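You operate a simulated robot arm through the tools that you are given. There is no shell and no other tool.

You are at the controls of a simulated robot arm. One attempt, no reset.

TASK
Bond the green lug to the short earth busbar.
Fine: lug over the stud, black star nut on top, run down tight.

The check looks at the end state, three seconds after you hand in, the way a careful person would. Anything else that was tipped, shoved, dropped, spilled or broken makes it a failure.

THE ROBOT
A 5-joint arm with a two-finger parallel gripper, fixed in place. Base frame: the origin is on the floor under the middle of its stand, x ahead of it, y to its left, z up. Units: mm, degrees, N and s.
It reaches about 1134 mm from its shoulder. Its first joint turns from -149.0 to 149.0 degrees. Payload 1.57 kg.
The tool frame sits at the grasp point between the pads (the TCP): z along the fingers, y along the line on which they close. The tips reach 30 mm beyond it. The gripper opens to 110 mm. The fingers are 24 mm wide and 12 mm thick; the gripper's body (48 by 112 mm) begins 78 mm behind the TCP.
Orientation is that of the tool frame in the base frame, as [roll, pitch, yaw] about the fixed x, y, z axes, in that order (R = Rz(yaw) Ry(pitch) Rx(roll)). With the fingers straight down and closing along the base's y, the tool's x points along the base's -x, its y along +y and its z along -z.

THE INTERFACE
- The arm moves only by the tool step_arm. Its argument "motion" is a list of rows, each an object of numbers (a shift or turn left out is 0, a gripper value left out holds the last): "dx", "dy", "dz": the shift along the tool's x, y, z in units of 30 mm (1.0 is 30 mm); "rx", "ry", "rz": the turn, a rotation vector about the tool's x, y, z in units of 5 degrees (1.0 is 5 degrees); "fingers": the opening, from 0 (shut) to 1 (fully open). In form: [{"dx": .., "dy": .., "dz": .., "rx": .., "ry": .., "rz": .., "fingers": ..}, ...]. A call has 1 to 20 rows; each row shifts and turns the commanded pose from where the row before left it, along the tool's axes as they then stand. A call with a number of a shift or a turn outside -1 to 1 is refused whole. A row lasts 0.2 s, in which the tool goes at most 50 mm and 8.6 degrees; a call with a longer step from one row to the next is refused whole, and so is a gripper value outside its range. Where a pose cannot be reached the arm comes as near as it can. A force on the tool above 50 N (or 10 N above the force at the start of the call, whichever is more), or a blocked arm, ends the call early, and 0.2 s more pass. Each finger travels about 153 mm/s and halts on what it meets, pressing with about 41 N; the grip force reading is that of the motor and also rises with nothing between the fingers. The clock runs only during rows and for 0.2 s after the last one: add rows that do not move to give the fingers time. The reply holds the time, the measured pose of the TCP, the force on the tool along the base axes, the opening and the grip force, in the units named above and with some noise, with the torque about the TCP (base axes, N m) and any sound that the robot's microphone picked up.
- Cameras (640 x 400 px; columns grow to the right, rows downward): "scene" is fixed at [51.8, -500.5, 1537.4]; the picture's right is [0.96, -0.29, 0.00], its down [-0.12, -0.39, -0.91] and it looks along [0.27, 0.87, -0.40] (base axes); focal length 351 px, centre (320, 200). "wrist" rides on the gripper at [70, 16, -141] in the tool frame; the picture's right is [-0.23, 0.97, 0.00], its down [-0.85, -0.20, -0.48] and it looks along [-0.47, -0.11, 0.88] (tool axes); focal length 222 px, centre (320, 200). There is no depth. A picture from a camera that has moved, and an enlarged one, comes with that camera's place and axes in the base frame and with its lens.
- grab_frame(camera): a new picture of that camera. No time passes.
- move_column(by): slides the trunk up (or, below 0, down) by that many mm; the arm rides with it, the base frame stays. It gives what a move gives, with no picture.
- enlarge(camera, box): a new picture of the part [left, top, right, bottom] of that camera's present view, enlarged. No time passes.
- finish_job(): hands the job in; it is judged then, once.

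Nothing tells you positions but the pictures and the camera data. Unless the task says otherwise, let go and move clear before handing in.

The tools are called after "Emit:" as name(argument=value, ...) on one line, values as JSON. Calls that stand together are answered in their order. step_arm: Moves the arm, as the interface text tells. Its arguments: {"type":"object","properties":{"motion":{"type":"array"}},"required":["motion"]} The other tools are called the same way: move_column (by) moves the trunk up or down; grab_frame (camera) takes a picture; enlarge (camera, box) takes an enlarged picture of a part of a camera's view; finish_job () hands the job in.

At the start:

```text
clock: 0.0
eef_pos: [265.8, 526.1, 1195.6]
tool_rot: [-179.9, -0.1, -180.0]
force: [0.3, 0.1, -0.6]
ft_torque: [0.03, 0.01, -0.01]
gripper_width: 109.8
finger_force: 0.1
trunk travel left (down, up): [-929.0, 41.0]
```

scene: 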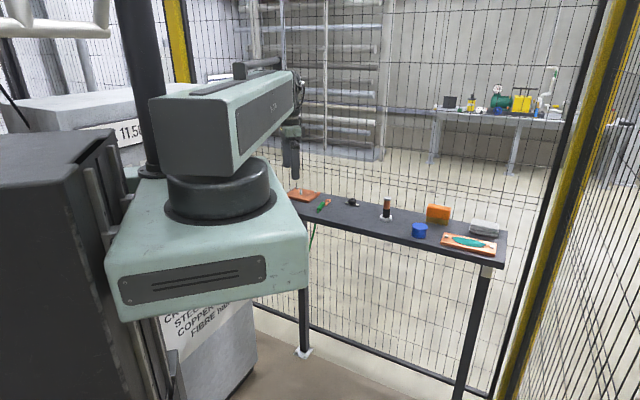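
wrist: 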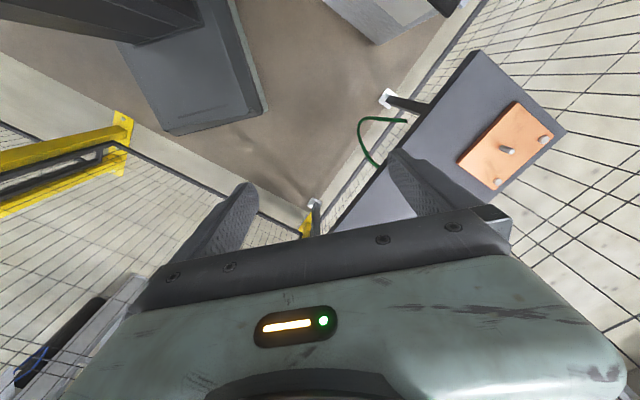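

I see a narrow dark bench along the fence with a copper plate (with studs) at its left end, a green lug with cable, a black star nut, and other items. I'll look closer before moving anything.

Emit:
enlarge(camera="scene", box=[270, 170, 400, 251])

Emit:
enlarge(camera="scene", box=[370, 180, 520, 274])

Emit:
enlarge(camera="wrist", box=[340, 50, 600, 212])

```text
4.92 times, centred on (335, 210) of scene
camera zoom: at [51.8, -500.5, 1537.4], right [0.96, -0.29, 0.0], down [-0.12, -0.39, -0.91], along [0.27, 0.87, -0.4], focal length 1730 px, centre (246, 148)
```

zoom: 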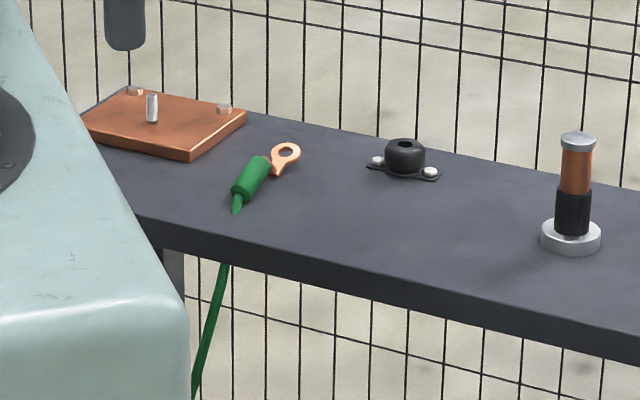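

```text
4.26 times, centred on (445, 227) of scene
camera zoom: at [51.8, -500.5, 1537.4], right [0.96, -0.29, 0.0], down [-0.12, -0.39, -0.91], along [0.27, 0.87, -0.4], focal length 1495 px, centre (-212, 85)
```

zoom: 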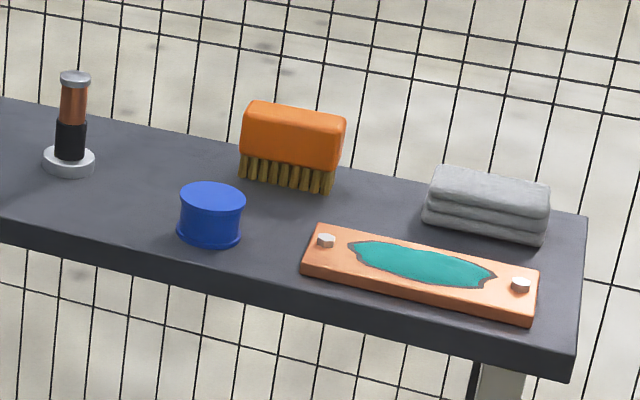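

```text
2.46 times, centred on (470, 131) of wrist
camera zoom: at [197.9, 541.2, 1336.6], right [0.23, 0.97, 0.0], down [0.85, -0.2, 0.48], along [0.47, -0.11, -0.88], focal length 547 px, centre (-49, 370)
```

zoom: 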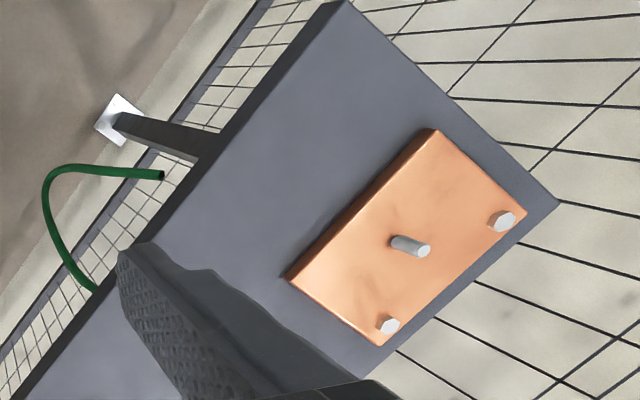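

The copper plate with the stud is near (375, 825, 955). The green lug lies near (470, 760) with its cable over the front edge, and a black object is near (560, 715). I'll move over the bench at a safe height so the wrist camera can see them.

Emit:
step_arm(motion=[{"dx": -1, "dy": 1}, {"dx": -1, "dy": 1}, {"dx": -1, "dy": 1}, {"dx": -1, "dy": 1}, {"dx": -1, "dy": 1}, {}])

```text
clock: 1.4
eef_pos: [418.0, 674.1, 1195.4]
tool_rot: [179.9, 0.0, -180.0]
force: [0.1, 0.1, -0.2]
ft_torque: [-0.01, -0.01, 0.05]
gripper_width: 110.1
finger_force: 0.1
trunk travel left (down, up): [-929.0, 41.0]
```

Emit:
grab_frame(camera="wrist")

Emit:
grab_frame(camera="scene")

```text
taken
camera wrist: at [349.0, 690.1, 1336.7], right [0.23, 0.97, 0.0], down [0.85, -0.2, 0.48], along [0.47, -0.11, -0.88], focal length 222 px, centre (320, 200)
```

wrist: 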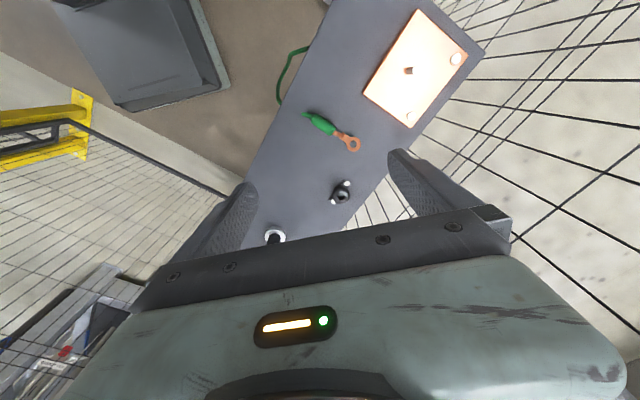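

```text
taken
```

scene: 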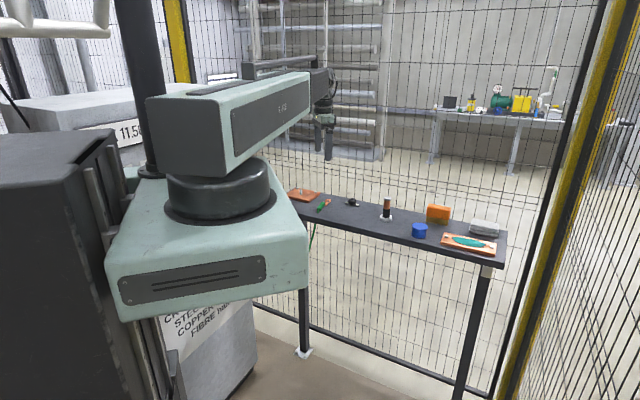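

Emit:
enlarge(camera="wrist", box=[270, 90, 430, 190])

Emit:
enlarge(camera="wrist", box=[350, 0, 510, 100])

Emit:
enlarge(camera="wrist", box=[300, 165, 380, 215])

```text
4.00 times, centred on (350, 140) of wrist
camera zoom: at [349.0, 690.1, 1336.7], right [0.23, 0.97, 0.0], down [0.85, -0.2, 0.48], along [0.47, -0.11, -0.88], focal length 888 px, centre (200, 440)
```

zoom: 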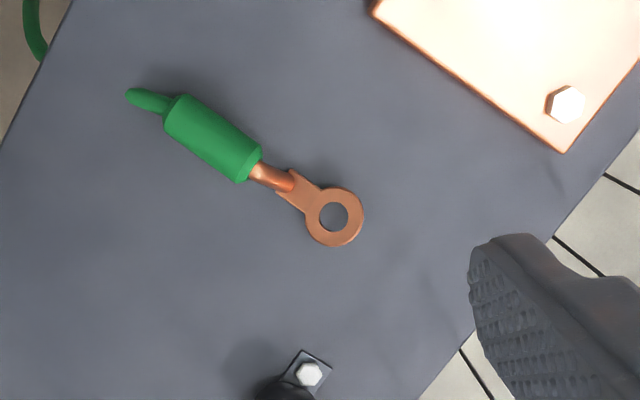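

```text
4.00 times, centred on (430, 50) of wrist
camera zoom: at [349.0, 690.1, 1336.7], right [0.23, 0.97, 0.0], down [0.85, -0.2, 0.48], along [0.47, -0.11, -0.88], focal length 888 px, centre (-120, 800)
```

zoom: 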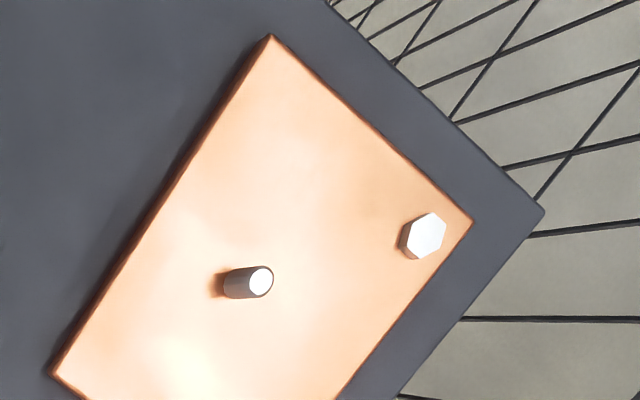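

```text
8.00 times, centred on (340, 190) of wrist
camera zoom: at [349.0, 690.1, 1336.7], right [0.23, 0.97, 0.0], down [0.85, -0.2, 0.48], along [0.47, -0.11, -0.88], focal length 1777 px, centre (160, 280)
```

zoom: 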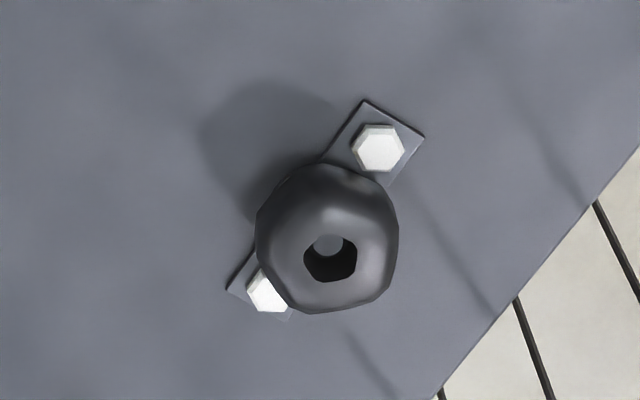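

The black lobed nut sits on a small bolted holder near (548, 684), and the lug's ring is near (461, 724) with its axis at about 45°. The stud is near (370, 819). I'll turn the tool so the wrist camera is on the ring side, which will let me see the ring and the stud while I handle the lug.

Emit:
step_arm(motion=[{"rz": 1}, {"rz": 1}, {"rz": 1}, {"rz": 1}, {"rz": 1}, {"rz": 1}, {"rz": 1}, {"rz": 1}, {"rz": 1}, {"rz": 1}, {"rz": 1}, {"rz": 1}, {"rz": 1}, {"rz": 1}, {"rz": 1}, {"rz": 1}, {"rz": 1}, {"rz": 1}])

```text
clock: 5.2
eef_pos: [416.3, 674.7, 1197.3]
tool_rot: [179.9, -0.1, 90.0]
force: [0.3, 0.8, 0.0]
ft_torque: [-0.02, 0.01, -0.01]
gripper_width: 109.9
finger_force: 0.1
trunk travel left (down, up): [-929.0, 41.0]
```

Emit:
step_arm(motion=[{"rz": 1}, {"rz": 1}, {"rz": 1}, {"rz": 1}, {"rz": 1}, {"rz": 1}, {"rz": 1}, {"rz": 1}, {"rz": 1}, {}])

```text
clock: 7.4
eef_pos: [425.7, 671.7, 1196.3]
tool_rot: [-179.8, -0.1, 68.3]
force: [-0.1, 0.2, -0.8]
ft_torque: [0.01, 0.01, 0.02]
gripper_width: 109.6
finger_force: 0.1
out of reach, approached as far as the arm can: row 5, 6, 7, 8, 9
trunk travel left (down, up): [-929.0, 41.0]
```

The wrist roll hits its limit here, at yaw 68°. I'll turn back the other way, which should reach about 405°, and take pictures on the way.

Emit:
step_arm(motion=[{"rz": -1}, {"rz": -1}, {"rz": -1}, {"rz": -1}, {"rz": -1}, {"rz": -1}, {"rz": -1}, {"rz": -1}, {"rz": -1}, {"rz": -1}, {"rz": -1}, {"rz": -1}, {"rz": -1}, {"rz": -1}, {"rz": -1}, {"rz": -1}, {"rz": -1}, {"rz": -1}, {"rz": -1}, {"rz": -1}])

```text
clock: 11.6
eef_pos: [426.9, 671.7, 1195.9]
tool_rot: [179.9, -0.2, 168.3]
force: [0.4, 0.7, 0.9]
ft_torque: [-0.03, 0.02, -0.03]
gripper_width: 109.9
finger_force: 0.1
trunk travel left (down, up): [-929.0, 41.0]
```

Emit:
step_arm(motion=[{"rz": -1}, {"rz": -1}, {"rz": -1}, {"rz": -1}, {"rz": -1}, {"rz": -1}, {"rz": -1}, {"rz": -1}, {"rz": -1}, {"rz": -1}, {"rz": -1}, {"rz": -0.34}, {}])

Emit:
grab_frame(camera="wrist")

```text
clock: 14.4
eef_pos: [427.1, 670.2, 1195.2]
tool_rot: [179.8, -0.1, -135.0]
force: [-0.1, 0.4, -0.2]
ft_torque: [0.01, 0.0, -0.04]
gripper_width: 110.0
finger_force: 0.0
trunk travel left (down, up): [-929.0, 41.0]
```

```text
taken
camera wrist: at [366.6, 631.5, 1336.7], right [-0.53, 0.85, 0.0], down [0.75, 0.46, 0.48], along [0.4, 0.25, -0.88], focal length 222 px, centre (320, 200)
```

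wrist: 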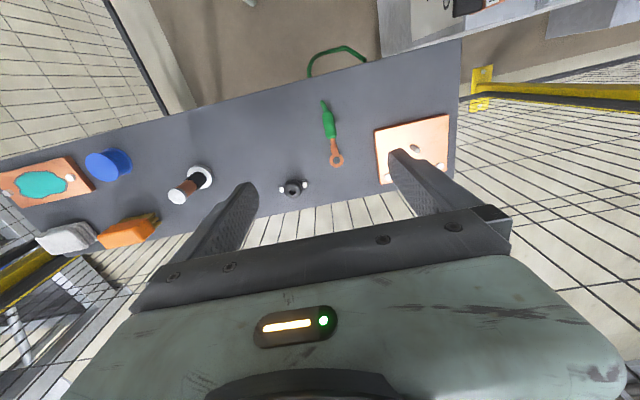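

Emit:
enlarge(camera="wrist", box=[270, 80, 430, 180])

Emit:
enlarge(camera="wrist", box=[160, 150, 320, 250])

Emit:
enlarge(camera="wrist", box=[360, 100, 480, 175])

```text
4.00 times, centred on (350, 130) of wrist
camera zoom: at [366.6, 631.5, 1336.7], right [-0.53, 0.85, 0.0], down [0.75, 0.46, 0.48], along [0.4, 0.25, -0.88], focal length 888 px, centre (200, 480)
```

zoom: 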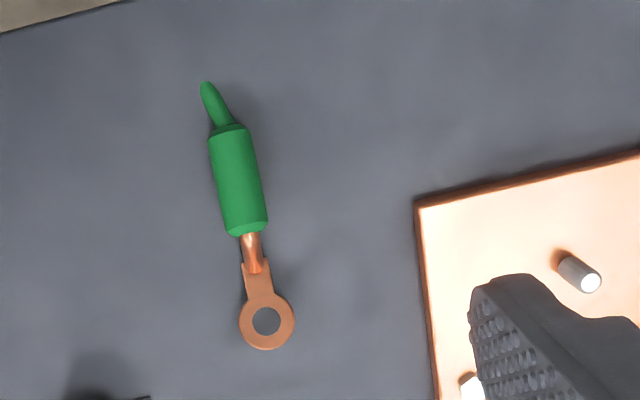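

```text
4.00 times, centred on (240, 200) of wrist
camera zoom: at [366.6, 631.5, 1336.7], right [-0.53, 0.85, 0.0], down [0.75, 0.46, 0.48], along [0.4, 0.25, -0.88], focal length 888 px, centre (640, 200)
```

zoom: 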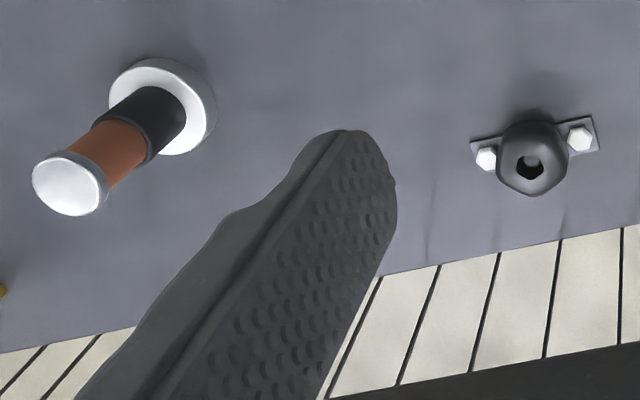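

```text
5.33 times, centred on (420, 138) of wrist
camera zoom: at [366.6, 631.5, 1336.7], right [-0.53, 0.85, 0.0], down [0.75, 0.46, 0.48], along [0.4, 0.25, -0.88], focal length 1185 px, centre (-213, 533)
```

zoom: 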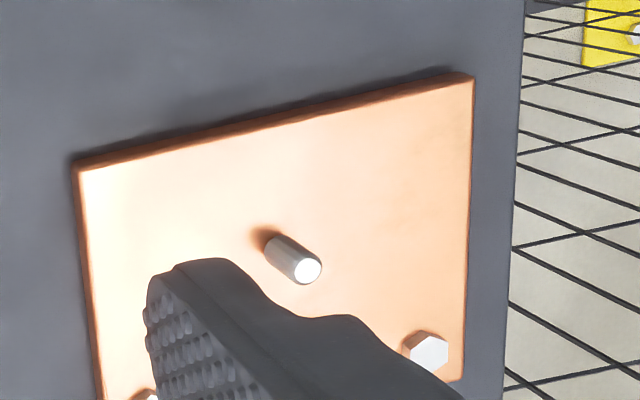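

The lug axis is at 45°, with its barrel centre near (415, 679) and ring centre near (460, 724). The stud top is near (369, 820, 984), and the nut is near (545, 684) with its top at about 973. I'll keep turning so the camera ends up on the ring side.

Emit:
step_arm(motion=[{"rz": -1}, {"rz": -1}, {"rz": -1}, {"rz": -1}, {"rz": -1}, {"rz": -1}, {"rz": -1}, {"rz": -1}, {"rz": -1}, {"rz": -1}, {"rz": -1}, {"rz": -1}, {"rz": -1}, {"rz": -1}, {"rz": -1}, {"rz": -1}, {"rz": -1}, {"rz": -1}])

Emit:
step_arm(motion=[{"rz": -1}, {"rz": -1}, {"rz": -1}, {"rz": -1}, {"rz": -1}, {"rz": -1}, {"rz": -1}, {"rz": -1}, {"rz": -1}, {"rz": -1}, {"rz": -1}, {"rz": -1}, {"rz": -1}, {"rz": -1}, {"rz": -1}, {"rz": -1}, {"rz": -1}, {"rz": -1}, {}])

Emit:
grab_frame(camera="wrist")

```text
clock: 18.2
eef_pos: [425.2, 670.1, 1195.8]
tool_rot: [179.9, 0.2, -45.0]
force: [0.6, -0.2, 0.2]
ft_torque: [0.0, 0.02, -0.01]
gripper_width: 110.4
finger_force: 0.0
trunk travel left (down, up): [-929.0, 41.0]
```

```text
clock: 22.2
eef_pos: [425.8, 671.5, 1196.8]
tool_rot: [-179.8, 0.1, 45.0]
force: [0.2, -0.5, 0.6]
ft_torque: [0.0, -0.01, 0.01]
gripper_width: 109.9
finger_force: 0.1
trunk travel left (down, up): [-929.0, 41.0]
```

```text
taken
camera wrist: at [488.0, 707.5, 1336.4], right [0.53, -0.85, 0.0], down [-0.74, -0.46, 0.48], along [-0.41, -0.25, -0.88], focal length 222 px, centre (320, 200)
```

wrist: 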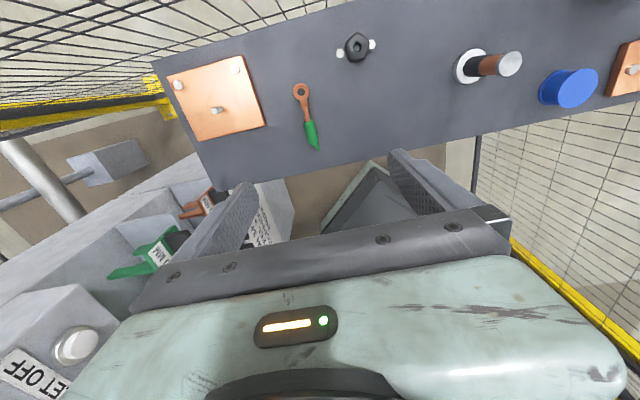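

Emit:
enlarge(camera="wrist", box=[270, 75, 350, 125])

Emit:
enlarge(camera="wrist", box=[160, 50, 280, 125])

Emit:
enlarge(camera="wrist", box=[320, 25, 400, 75])

Emit:
enlarge(camera="wrist", box=[290, 110, 330, 155])

```text
8.00 times, centred on (310, 100) of wrist
camera zoom: at [488.0, 707.5, 1336.4], right [0.53, -0.85, 0.0], down [-0.74, -0.46, 0.48], along [-0.41, -0.25, -0.88], focal length 1777 px, centre (400, 1000)
```

zoom: 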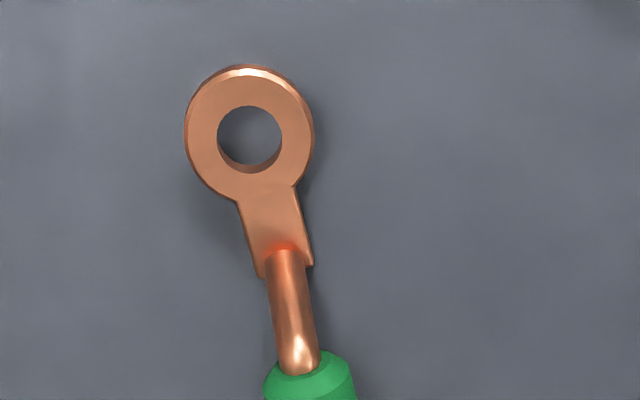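

```text
5.33 times, centred on (220, 88) of wrist
camera zoom: at [488.0, 707.5, 1336.4], right [0.53, -0.85, 0.0], down [-0.74, -0.46, 0.48], along [-0.41, -0.25, -0.88], focal length 1185 px, centre (853, 800)
```

zoom: 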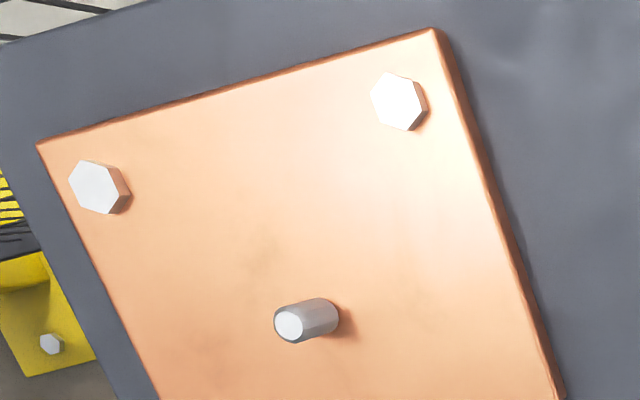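

```text
8.00 times, centred on (360, 50) of wrist
camera zoom: at [488.0, 707.5, 1336.4], right [0.53, -0.85, 0.0], down [-0.74, -0.46, 0.48], along [-0.41, -0.25, -0.88], focal length 1777 px, centre (0, 1400)
```

zoom: 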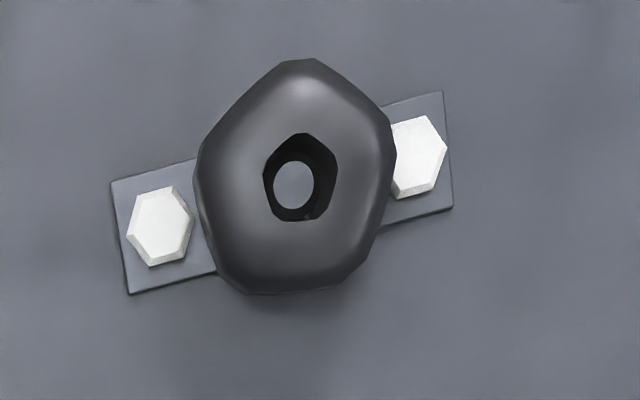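

```text
8.89 times, centred on (310, 132) of wrist
camera zoom: at [488.0, 707.5, 1336.4], right [0.53, -0.85, 0.0], down [-0.74, -0.46, 0.48], along [-0.41, -0.25, -0.88], focal length 1974 px, centre (409, 800)
```

zoom: 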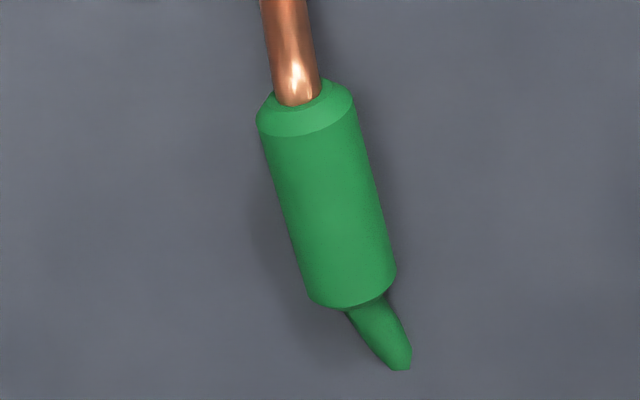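

The ring top is at about (458, 723, 958) and the barrel centre at about (414, 679). The stud is at (369.8, 819.5) with its top at about 983, and the bench top is at about 946. Next I'll centre over the barrel, narrow the fingers and come part way down.

Emit:
step_arm(motion=[{"dx": -0.077, "dy": -0.545, "fingers": 0.5}, {"dz": 1}, {"dz": 1}, {"dz": 1}, {"dz": 1}, {"dz": 0.5}, {}])

Emit:
grab_frame(camera="wrist")

Emit:
grab_frame(camera="scene")

```text
clock: 23.8
eef_pos: [413.5, 680.5, 1196.8]
tool_rot: [-179.8, 0.1, 44.9]
force: [0.1, -0.1, 0.3]
ft_torque: [-0.03, -0.06, 0.01]
gripper_width: 55.0
finger_force: 0.1
out of reach, approached as far as the arm can: row 2, 3, 4, 5, 6
trunk travel left (down, up): [-929.0, 41.0]
```

```text
taken
camera wrist: at [475.5, 717.1, 1336.4], right [0.53, -0.85, 0.0], down [-0.74, -0.46, 0.48], along [-0.41, -0.25, -0.88], focal length 222 px, centre (320, 200)
```

wrist: 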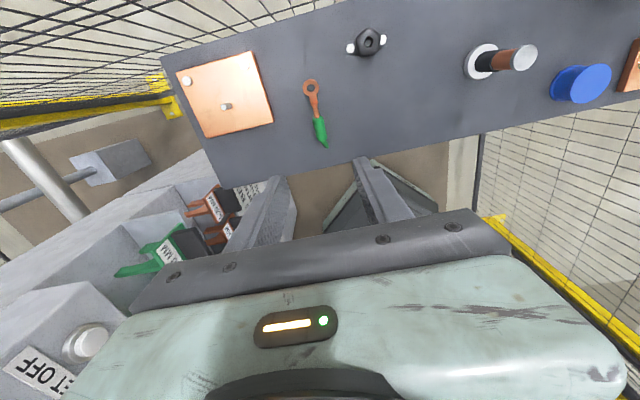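

```text
taken
```

scene: 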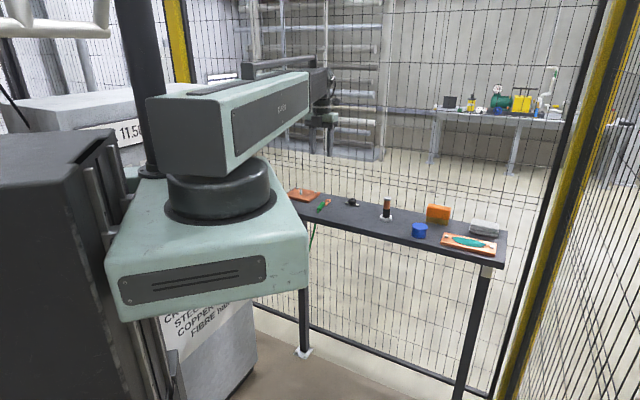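

The arm can't lower the tool itself, so height has to come from the trunk column. I'll lower that in stages.

Emit:
move_column(by=-120)

Emit:
grab_frame(camera="wrist")

Emit:
grab_frame(camera="scene")

```text
clock: 25.3
eef_pos: [412.9, 680.4, 1076.7]
tool_rot: [-179.8, 0.1, 45.0]
force: [-0.6, 0.4, -0.2]
ft_torque: [0.04, -0.02, -0.01]
gripper_width: 55.2
finger_force: 0.1
trunk travel left (down, up): [-809.0, 161.0]
```

```text
taken
camera wrist: at [475.5, 717.0, 1216.5], right [0.53, -0.85, 0.0], down [-0.74, -0.46, 0.48], along [-0.41, -0.25, -0.88], focal length 222 px, centre (320, 200)
```

wrist: 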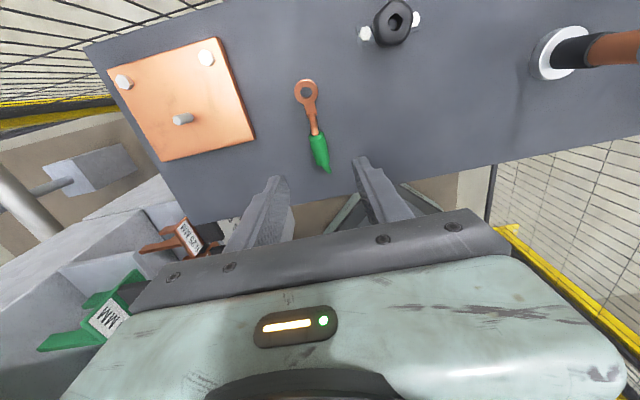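

```text
taken
```

scene: 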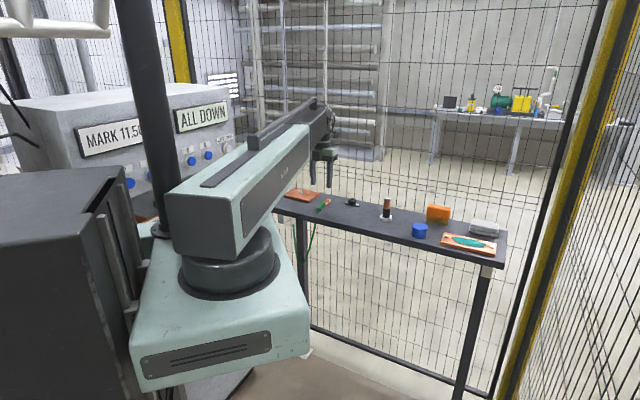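

Emit:
enlarge(camera="wrist", box=[270, 65, 350, 115])

Emit:
enlarge(camera="wrist", box=[140, 80, 260, 155])

Emit:
enlarge(camera="wrist", box=[270, 120, 390, 195])

```text
8.00 times, centred on (310, 90) of wrist
camera zoom: at [475.5, 717.0, 1216.5], right [0.53, -0.85, 0.0], down [-0.74, -0.46, 0.48], along [-0.41, -0.25, -0.88], focal length 1777 px, centre (400, 1080)
```

zoom: 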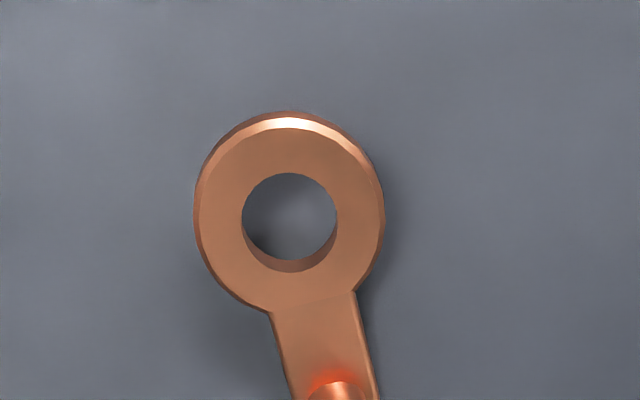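

```text
5.33 times, centred on (200, 118) of wrist
camera zoom: at [475.5, 717.0, 1216.5], right [0.53, -0.85, 0.0], down [-0.74, -0.46, 0.48], along [-0.41, -0.25, -0.88], focal length 1185 px, centre (960, 640)
```

zoom: 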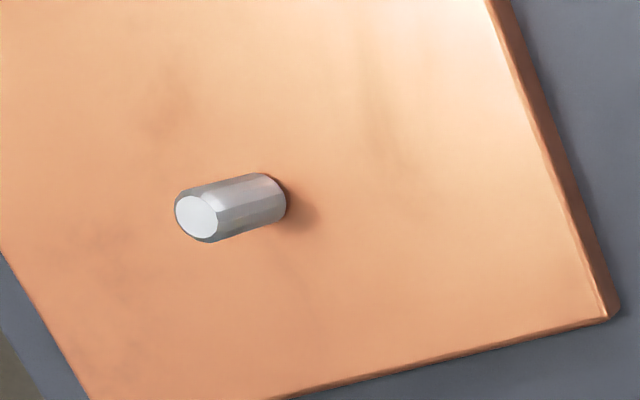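

```text
5.33 times, centred on (330, 158) of wrist
camera zoom: at [475.5, 717.0, 1216.5], right [0.53, -0.85, 0.0], down [-0.74, -0.46, 0.48], along [-0.41, -0.25, -0.88], focal length 1185 px, centre (267, 427)
```

zoom: 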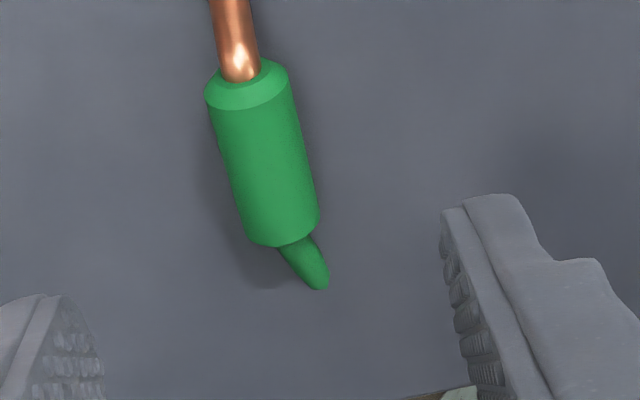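

Alignment over the barrel looks good, and the ring clearance over the stud works out to about 1.3 mm radially. I'll go down further and then check tip height with a zoomed scene view.

Emit:
move_column(by=-85)

Emit:
enlarge(camera="scene", box=[290, 175, 370, 225])

Emit:
grab_frame(camera="wrist")

```text
clock: 26.5
eef_pos: [414.0, 680.1, 991.6]
tool_rot: [-180.0, 0.1, 44.8]
force: [0.1, 0.2, 0.9]
ft_torque: [0.0, 0.01, -0.02]
gripper_width: 54.6
finger_force: 0.0
trunk travel left (down, up): [-724.0, 246.0]
```

```text
8.00 times, centred on (330, 200) of scene
camera zoom: at [51.8, -500.5, 1537.4], right [0.96, -0.29, 0.0], down [-0.12, -0.39, -0.91], along [0.27, 0.87, -0.4], focal length 2811 px, centre (240, 200)
```

zoom: 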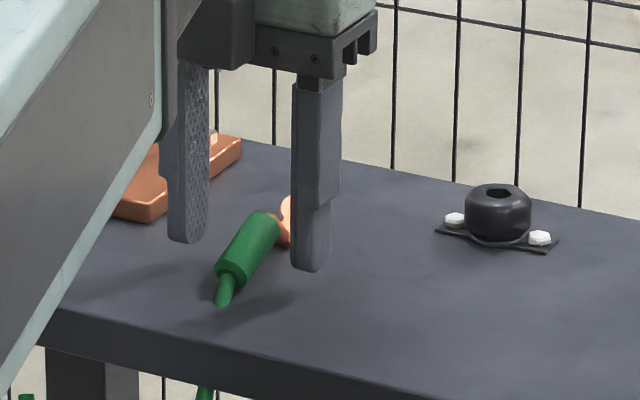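

```text
taken
camera wrist: at [475.5, 717.0, 1131.5], right [0.53, -0.85, 0.0], down [-0.74, -0.46, 0.48], along [-0.41, -0.25, -0.88], focal length 222 px, centre (320, 200)
```

wrist: 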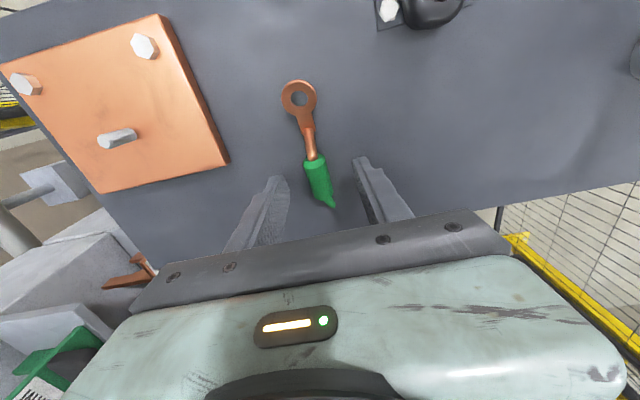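

Emit:
move_column(by=-10)

Emit:
enlarge(camera="wrist", box=[240, 60, 400, 160])

Emit:
enlarge(camera="scene", box=[300, 185, 348, 215])

```text
clock: 27.1
eef_pos: [413.1, 681.2, 981.5]
tool_rot: [-179.9, 0.1, 44.9]
force: [0.2, -0.1, 0.8]
ft_torque: [-0.05, -0.03, -0.02]
gripper_width: 54.8
finger_force: 0.1
trunk travel left (down, up): [-714.0, 256.0]
```

```text
4.00 times, centred on (320, 110) of wrist
camera zoom: at [475.5, 717.1, 1121.3], right [0.53, -0.85, 0.0], down [-0.74, -0.46, 0.48], along [-0.41, -0.25, -0.88], focal length 888 px, centre (320, 560)
```

zoom: 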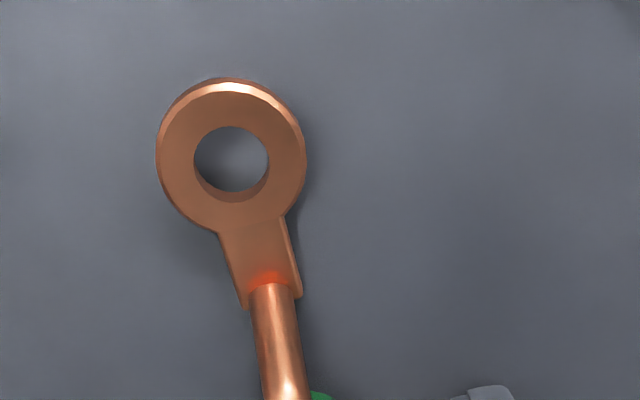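

```text
13.33 times, centred on (324, 200) of scene
camera zoom: at [51.8, -500.5, 1537.4], right [0.96, -0.29, 0.0], down [-0.12, -0.39, -0.91], along [0.27, 0.87, -0.4], focal length 4685 px, centre (267, 200)
```

zoom: 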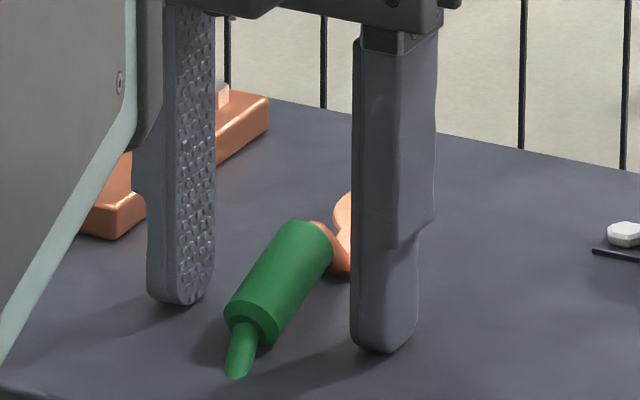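

The fingertips straddle the barrel just above the bench, so I'll close gently on it.

Emit:
step_arm(motion=[{"fingers": 0.3}, {"fingers": 0.2}, {"fingers": 0.17}, {"fingers": 0.14}, {"fingers": 0.1}, {"fingers": 0.05}, {"fingers": 0.0}, {}, {}])

Emit:
enlarge(camera="wrist", box=[240, 60, 400, 160])

Emit:
enlarge(camera="scene", box=[300, 185, 348, 215])

```text
clock: 29.1
eef_pos: [414.8, 680.4, 980.2]
tool_rot: [-179.9, 0.1, 44.9]
force: [0.0, -0.7, 0.4]
ft_torque: [0.0, 0.02, -0.01]
gripper_width: 16.9
finger_force: 31.4
trunk travel left (down, up): [-714.0, 256.0]
```

```text
4.00 times, centred on (320, 110) of wrist
camera zoom: at [475.5, 717.1, 1121.4], right [0.53, -0.85, 0.0], down [-0.74, -0.46, 0.48], along [-0.41, -0.25, -0.88], focal length 888 px, centre (320, 560)
```

zoom: 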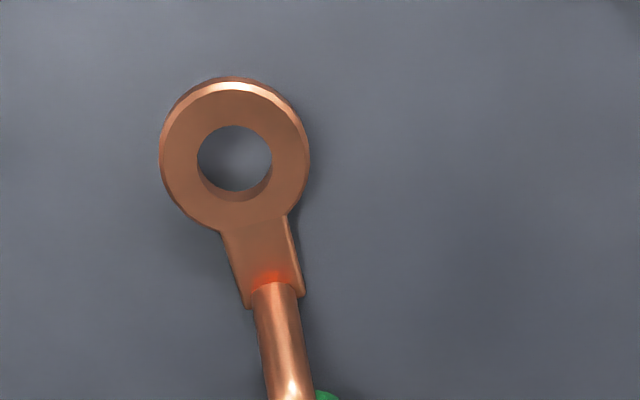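

```text
13.33 times, centred on (324, 200) of scene
camera zoom: at [51.8, -500.5, 1537.4], right [0.96, -0.29, 0.0], down [-0.12, -0.39, -0.91], along [0.27, 0.87, -0.4], focal length 4685 px, centre (267, 200)
```

zoom: 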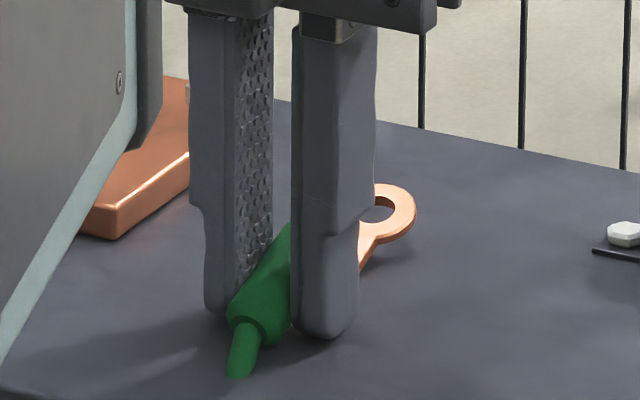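

The lug is held at 16.9 mm. I'll lift it and check that it hasn't slipped.

Emit:
move_column(by=55)

Emit:
grab_frame(camera="wrist")

Emit:
enlarge(camera="wrist", box=[240, 60, 400, 160])

Emit:
enlarge(camera="scene", box=[290, 170, 354, 210])

```text
clock: 30.1
eef_pos: [412.9, 681.7, 1036.1]
tool_rot: [-179.8, 0.1, 45.0]
force: [1.0, 0.8, -1.0]
ft_torque: [-0.01, 0.0, 0.0]
gripper_width: 16.7
finger_force: 31.6
trunk travel left (down, up): [-769.0, 201.0]
```

```text
taken
camera wrist: at [475.6, 717.2, 1176.3], right [0.53, -0.85, 0.0], down [-0.74, -0.46, 0.48], along [-0.41, -0.25, -0.88], focal length 222 px, centre (320, 200)
```

wrist: 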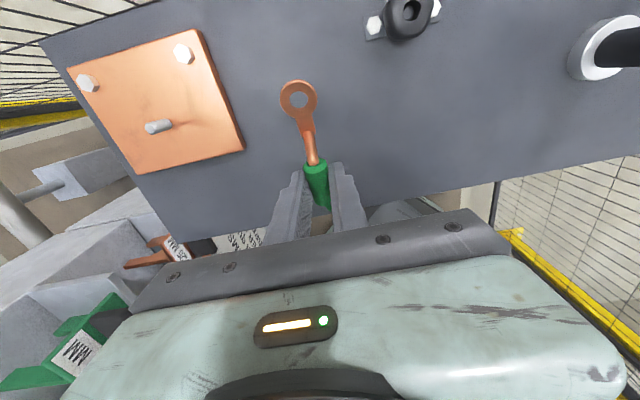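

```text
4.00 times, centred on (320, 110) of wrist
camera zoom: at [475.6, 717.2, 1176.3], right [0.53, -0.85, 0.0], down [-0.74, -0.46, 0.48], along [-0.41, -0.25, -0.88], focal length 888 px, centre (320, 560)
```

zoom: 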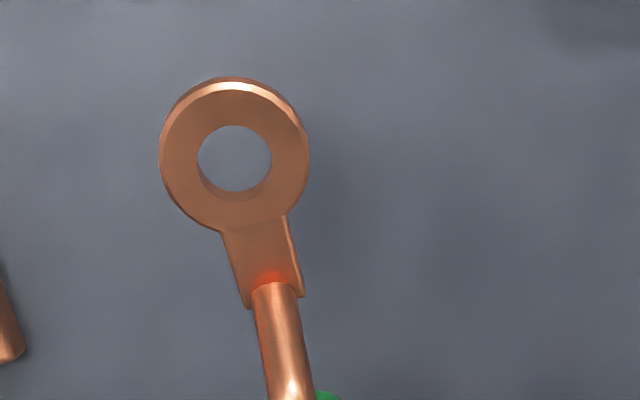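

```text
10.00 times, centred on (322, 190) of scene
camera zoom: at [51.8, -500.5, 1537.4], right [0.96, -0.29, 0.0], down [-0.12, -0.39, -0.91], along [0.27, 0.87, -0.4], focal length 3514 px, centre (300, 300)
```

zoom: 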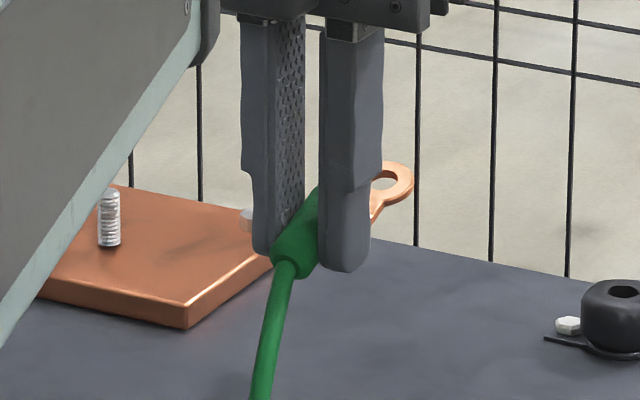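

The lug lifted cleanly with the ring in the same place relative to the camera. I'll now carry it sideways over the stud, keeping about 25 mm of clearance.

Emit:
step_arm(motion=[{"dy": -0.725, "dx": 0.033}, {"dy": -0.725, "dx": 0.033}, {"dy": -0.725, "dx": 0.033}, {"dy": -0.725, "dx": 0.033}, {"dy": -0.725, "dx": 0.034}, {"dy": -0.725, "dx": 0.034}, {}, {}])

Emit:
grab_frame(camera="wrist")

Emit:
enlarge(camera="wrist", box=[240, 60, 400, 160])

Emit:
enlarge(camera="scene", box=[270, 165, 350, 215])

```text
clock: 31.9
eef_pos: [325.2, 777.6, 1034.9]
tool_rot: [-179.7, 0.1, 44.8]
force: [0.3, 0.4, -0.5]
ft_torque: [0.05, 0.06, 0.01]
gripper_width: 16.4
finger_force: 31.7
trunk travel left (down, up): [-769.0, 201.0]
```

```text
taken
camera wrist: at [387.7, 814.1, 1176.4], right [0.53, -0.85, 0.0], down [-0.74, -0.46, 0.48], along [-0.41, -0.25, -0.88], focal length 222 px, centre (320, 200)
```

wrist: 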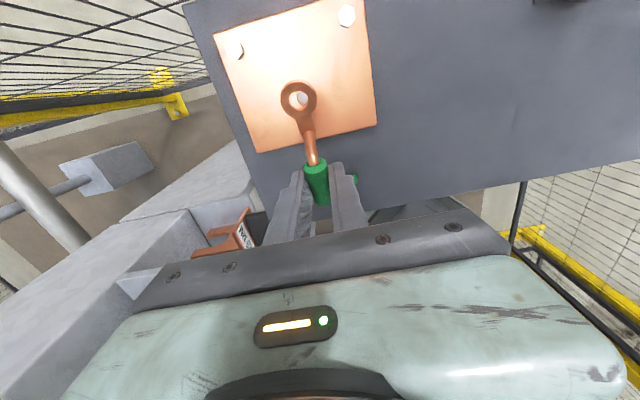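

```text
4.00 times, centred on (320, 110) of wrist
camera zoom: at [387.7, 814.1, 1176.4], right [0.53, -0.85, 0.0], down [-0.74, -0.46, 0.48], along [-0.41, -0.25, -0.88], focal length 888 px, centre (320, 560)
```

zoom: 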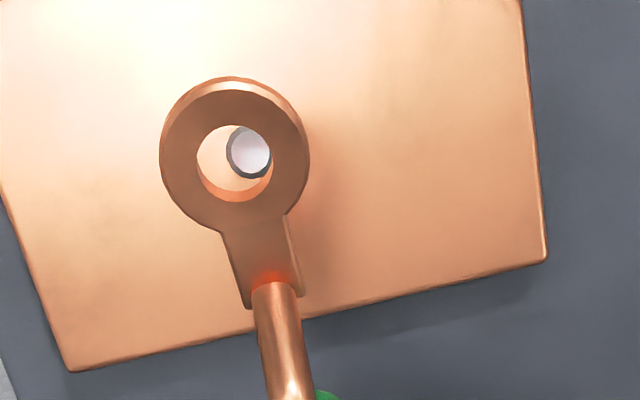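

```text
8.00 times, centred on (310, 190) of scene
camera zoom: at [51.8, -500.5, 1537.4], right [0.96, -0.29, 0.0], down [-0.12, -0.39, -0.91], along [0.27, 0.87, -0.4], focal length 2811 px, centre (400, 280)
```

zoom: 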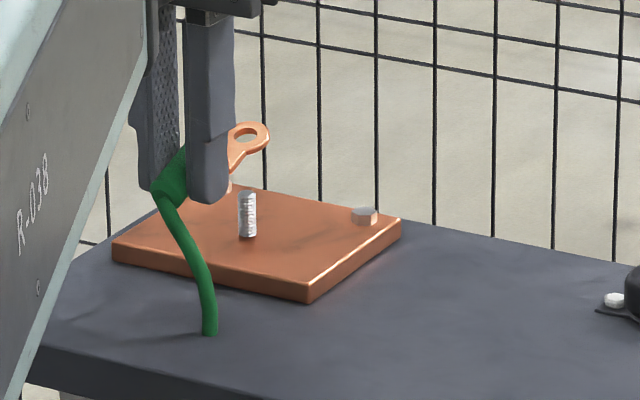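

The ring is within about 1 mm of the stud. I'll make a small correction and come down to just above the stud top to check again.

Emit:
step_arm(motion=[{"dx": -0.037, "dy": 0.008}, {}])

Emit:
move_column(by=-20)

Emit:
enlarge(camera="wrist", box=[270, 75, 334, 115])

Emit:
enlarge(camera="scene", box=[286, 175, 318, 195])

```text
clock: 32.5
eef_pos: [325.9, 776.8, 1036.3]
tool_rot: [-179.7, 0.2, 44.9]
force: [-0.9, 0.8, -0.2]
ft_torque: [-0.03, -0.02, 0.01]
gripper_width: 16.6
finger_force: 31.5
trunk travel left (down, up): [-769.0, 201.0]
```

```text
clock: 33.1
eef_pos: [324.6, 777.1, 1015.7]
tool_rot: [-179.7, 0.1, 44.9]
force: [0.0, -0.1, -1.0]
ft_torque: [0.01, -0.02, 0.01]
gripper_width: 16.7
finger_force: 31.6
trunk travel left (down, up): [-749.0, 221.0]
```

```text
10.00 times, centred on (302, 95) of wrist
camera zoom: at [387.0, 813.2, 1156.4], right [0.53, -0.85, 0.0], down [-0.74, -0.46, 0.48], along [-0.41, -0.25, -0.88], focal length 2221 px, centre (500, 1250)
```

zoom: 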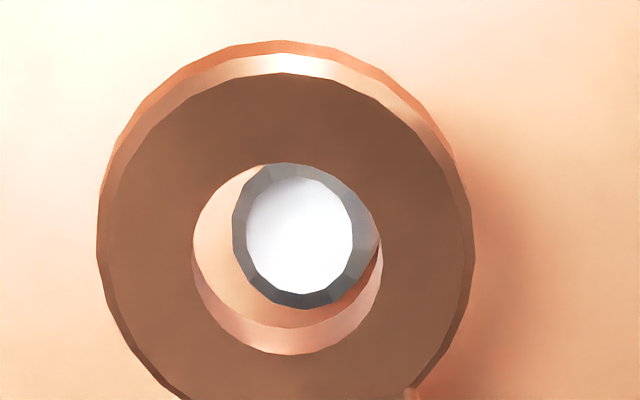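

```text
16.00 times, centred on (302, 185) of scene
camera zoom: at [51.8, -500.5, 1537.4], right [0.96, -0.29, 0.0], down [-0.12, -0.39, -0.91], along [0.27, 0.87, -0.4], focal length 5622 px, centre (608, 440)
```

zoom: 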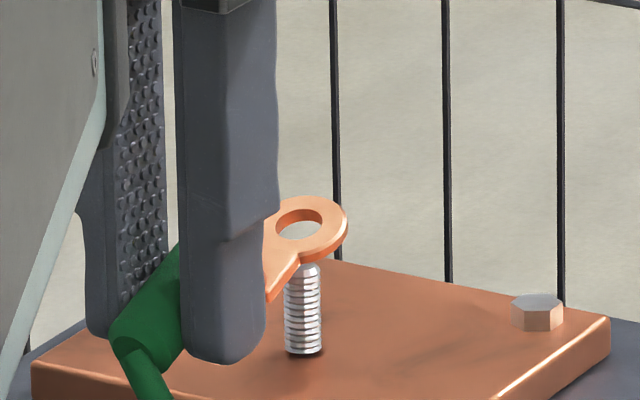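

The close view shows the ring needs about 0.8 mm of shift. I'll correct that and lower it a little onto the stud tip.

Emit:
step_arm(motion=[{"dx": 0.026, "dy": 0.014}, {}, {}])

Emit:
enlarge(camera="wrist", box=[270, 75, 334, 115])

Emit:
enlarge(camera="scene", box=[286, 175, 318, 195])

```text
clock: 33.9
eef_pos: [325.4, 777.9, 1016.1]
tool_rot: [-179.8, 0.1, 44.9]
force: [-0.1, -0.4, 0.4]
ft_torque: [-0.02, 0.0, 0.0]
gripper_width: 16.7
finger_force: 32.3
trunk travel left (down, up): [-749.0, 221.0]
```

```text
10.00 times, centred on (302, 95) of wrist
camera zoom: at [388.2, 814.1, 1156.4], right [0.53, -0.85, 0.0], down [-0.74, -0.46, 0.48], along [-0.41, -0.25, -0.88], focal length 2221 px, centre (500, 1250)
```

zoom: 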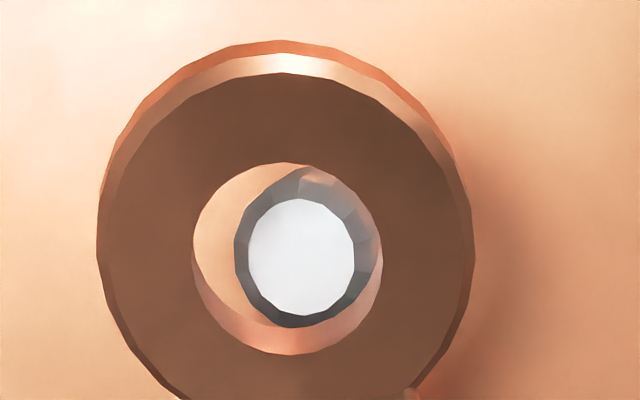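

```text
16.00 times, centred on (302, 185) of scene
camera zoom: at [51.8, -500.5, 1537.4], right [0.96, -0.29, 0.0], down [-0.12, -0.39, -0.91], along [0.27, 0.87, -0.4], focal length 5622 px, centre (608, 440)
```

zoom: 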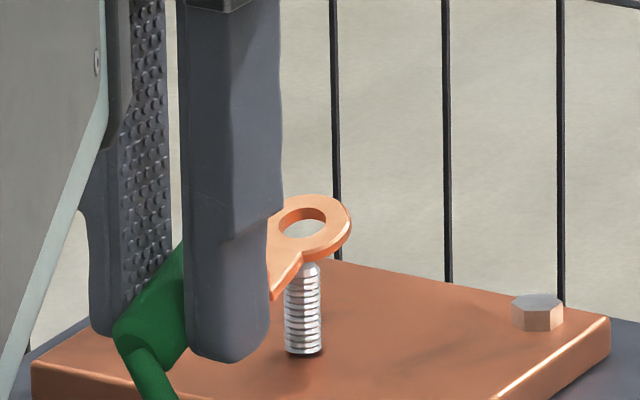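

Emit:
step_arm(motion=[{"dx": -0.02, "dy": 0.0}, {}, {}])

Emit:
move_column(by=-8)

Emit:
enlarge(camera="wrist", box=[270, 75, 334, 115])

Emit:
enlarge(camera="scene", box=[286, 175, 318, 195])

```text
clock: 34.7
eef_pos: [324.5, 776.3, 1016.3]
tool_rot: [-179.8, 0.0, 44.9]
force: [0.0, -0.1, -0.2]
ft_torque: [-0.03, -0.01, -0.03]
gripper_width: 16.6
finger_force: 31.5
trunk travel left (down, up): [-749.0, 221.0]
```

```text
clock: 35.3
eef_pos: [325.5, 777.5, 1007.2]
tool_rot: [-179.7, 0.1, 45.0]
force: [-0.3, 0.3, -0.7]
ft_torque: [0.01, 0.04, 0.0]
gripper_width: 16.9
finger_force: 32.1
trunk travel left (down, up): [-741.0, 229.0]
```

```text
10.00 times, centred on (302, 95) of wrist
camera zoom: at [387.6, 813.6, 1148.4], right [0.53, -0.85, 0.0], down [-0.74, -0.46, 0.48], along [-0.41, -0.25, -0.88], focal length 2221 px, centre (500, 1250)
```

zoom: 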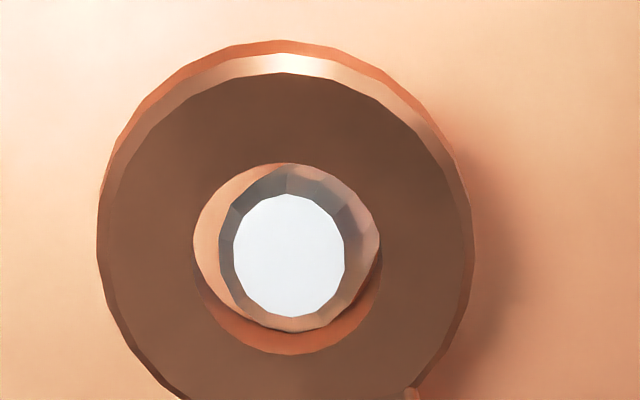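

```text
16.00 times, centred on (302, 185) of scene
camera zoom: at [51.8, -500.5, 1537.4], right [0.96, -0.29, 0.0], down [-0.12, -0.39, -0.91], along [0.27, 0.87, -0.4], focal length 5622 px, centre (608, 440)
```

zoom: 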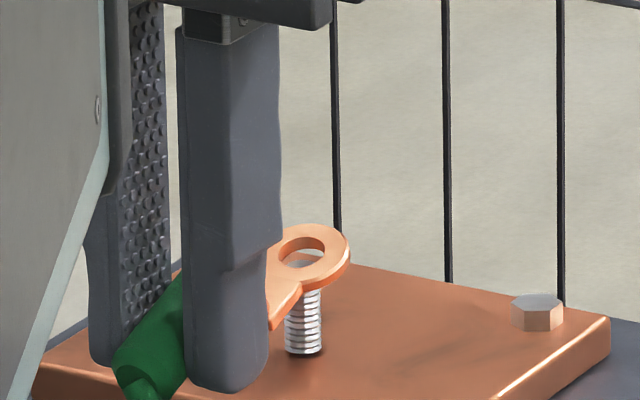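

The stud tip is now centred inside the ring. I'll lower it further, watching the force.

Emit:
move_column(by=-10)

Emit:
enlarge(camera="wrist", box=[270, 75, 334, 115])

Emit:
enlarge(camera="scene", box=[286, 175, 318, 195])

```text
clock: 35.9
eef_pos: [325.1, 777.2, 997.4]
tool_rot: [-179.8, 0.0, 44.8]
force: [-0.2, 1.1, 0.5]
ft_torque: [0.02, 0.01, 0.01]
gripper_width: 16.6
finger_force: 31.7
trunk travel left (down, up): [-731.0, 239.0]
```

```text
10.00 times, centred on (302, 95) of wrist
camera zoom: at [387.6, 813.5, 1138.4], right [0.53, -0.85, 0.0], down [-0.74, -0.46, 0.48], along [-0.41, -0.25, -0.88], focal length 2221 px, centre (500, 1250)
```

zoom: 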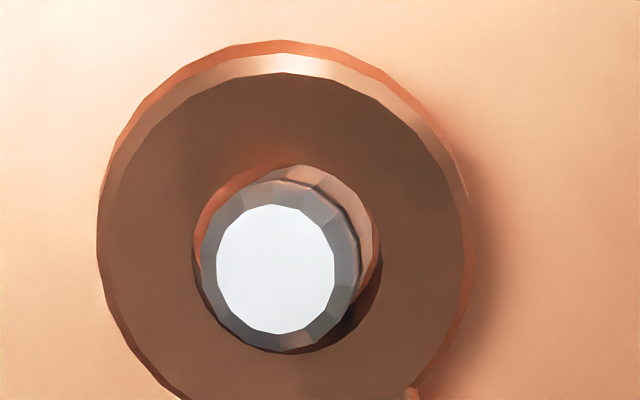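

```text
16.00 times, centred on (302, 185) of scene
camera zoom: at [51.8, -500.5, 1537.4], right [0.96, -0.29, 0.0], down [-0.12, -0.39, -0.91], along [0.27, 0.87, -0.4], focal length 5622 px, centre (608, 440)
```

zoom: 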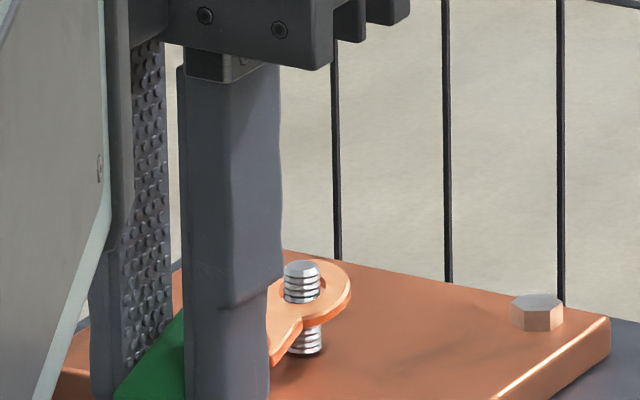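

The ring is now around the stud. I'll continue down towards the plate.

Emit:
move_column(by=-8)

Emit:
enlarge(camera="scene", box=[286, 178, 318, 198])

Emit:
enlarge(camera="wrist", box=[270, 75, 334, 115])

```text
clock: 36.4
eef_pos: [325.3, 775.7, 991.2]
tool_rot: [-179.6, -0.1, 44.8]
force: [1.9, 6.1, 22.3]
ft_torque: [0.72, -0.7, 0.11]
gripper_width: 16.3
finger_force: 32.2
trunk travel left (down, up): [-723.0, 247.0]
```

```text
16.00 times, centred on (302, 188) of scene
camera zoom: at [51.8, -500.5, 1537.4], right [0.96, -0.29, 0.0], down [-0.12, -0.39, -0.91], along [0.27, 0.87, -0.4], focal length 5622 px, centre (608, 392)
```

zoom: 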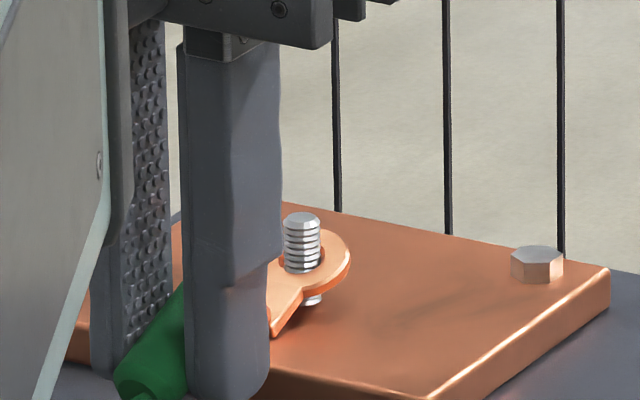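

```text
10.00 times, centred on (302, 95) of wrist
camera zoom: at [387.1, 812.7, 1132.1], right [0.53, -0.85, 0.0], down [-0.75, -0.46, 0.48], along [-0.41, -0.25, -0.88], focal length 2221 px, centre (500, 1250)
```

zoom: 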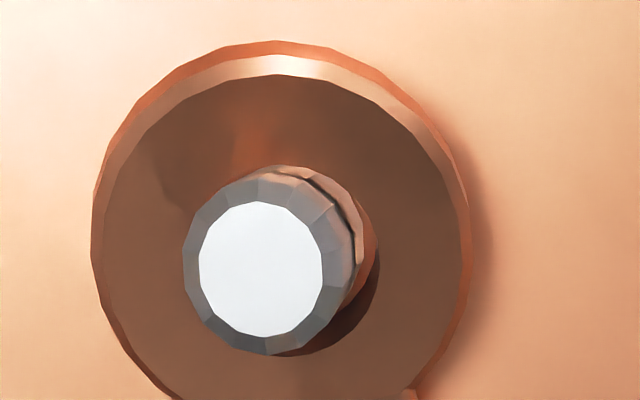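

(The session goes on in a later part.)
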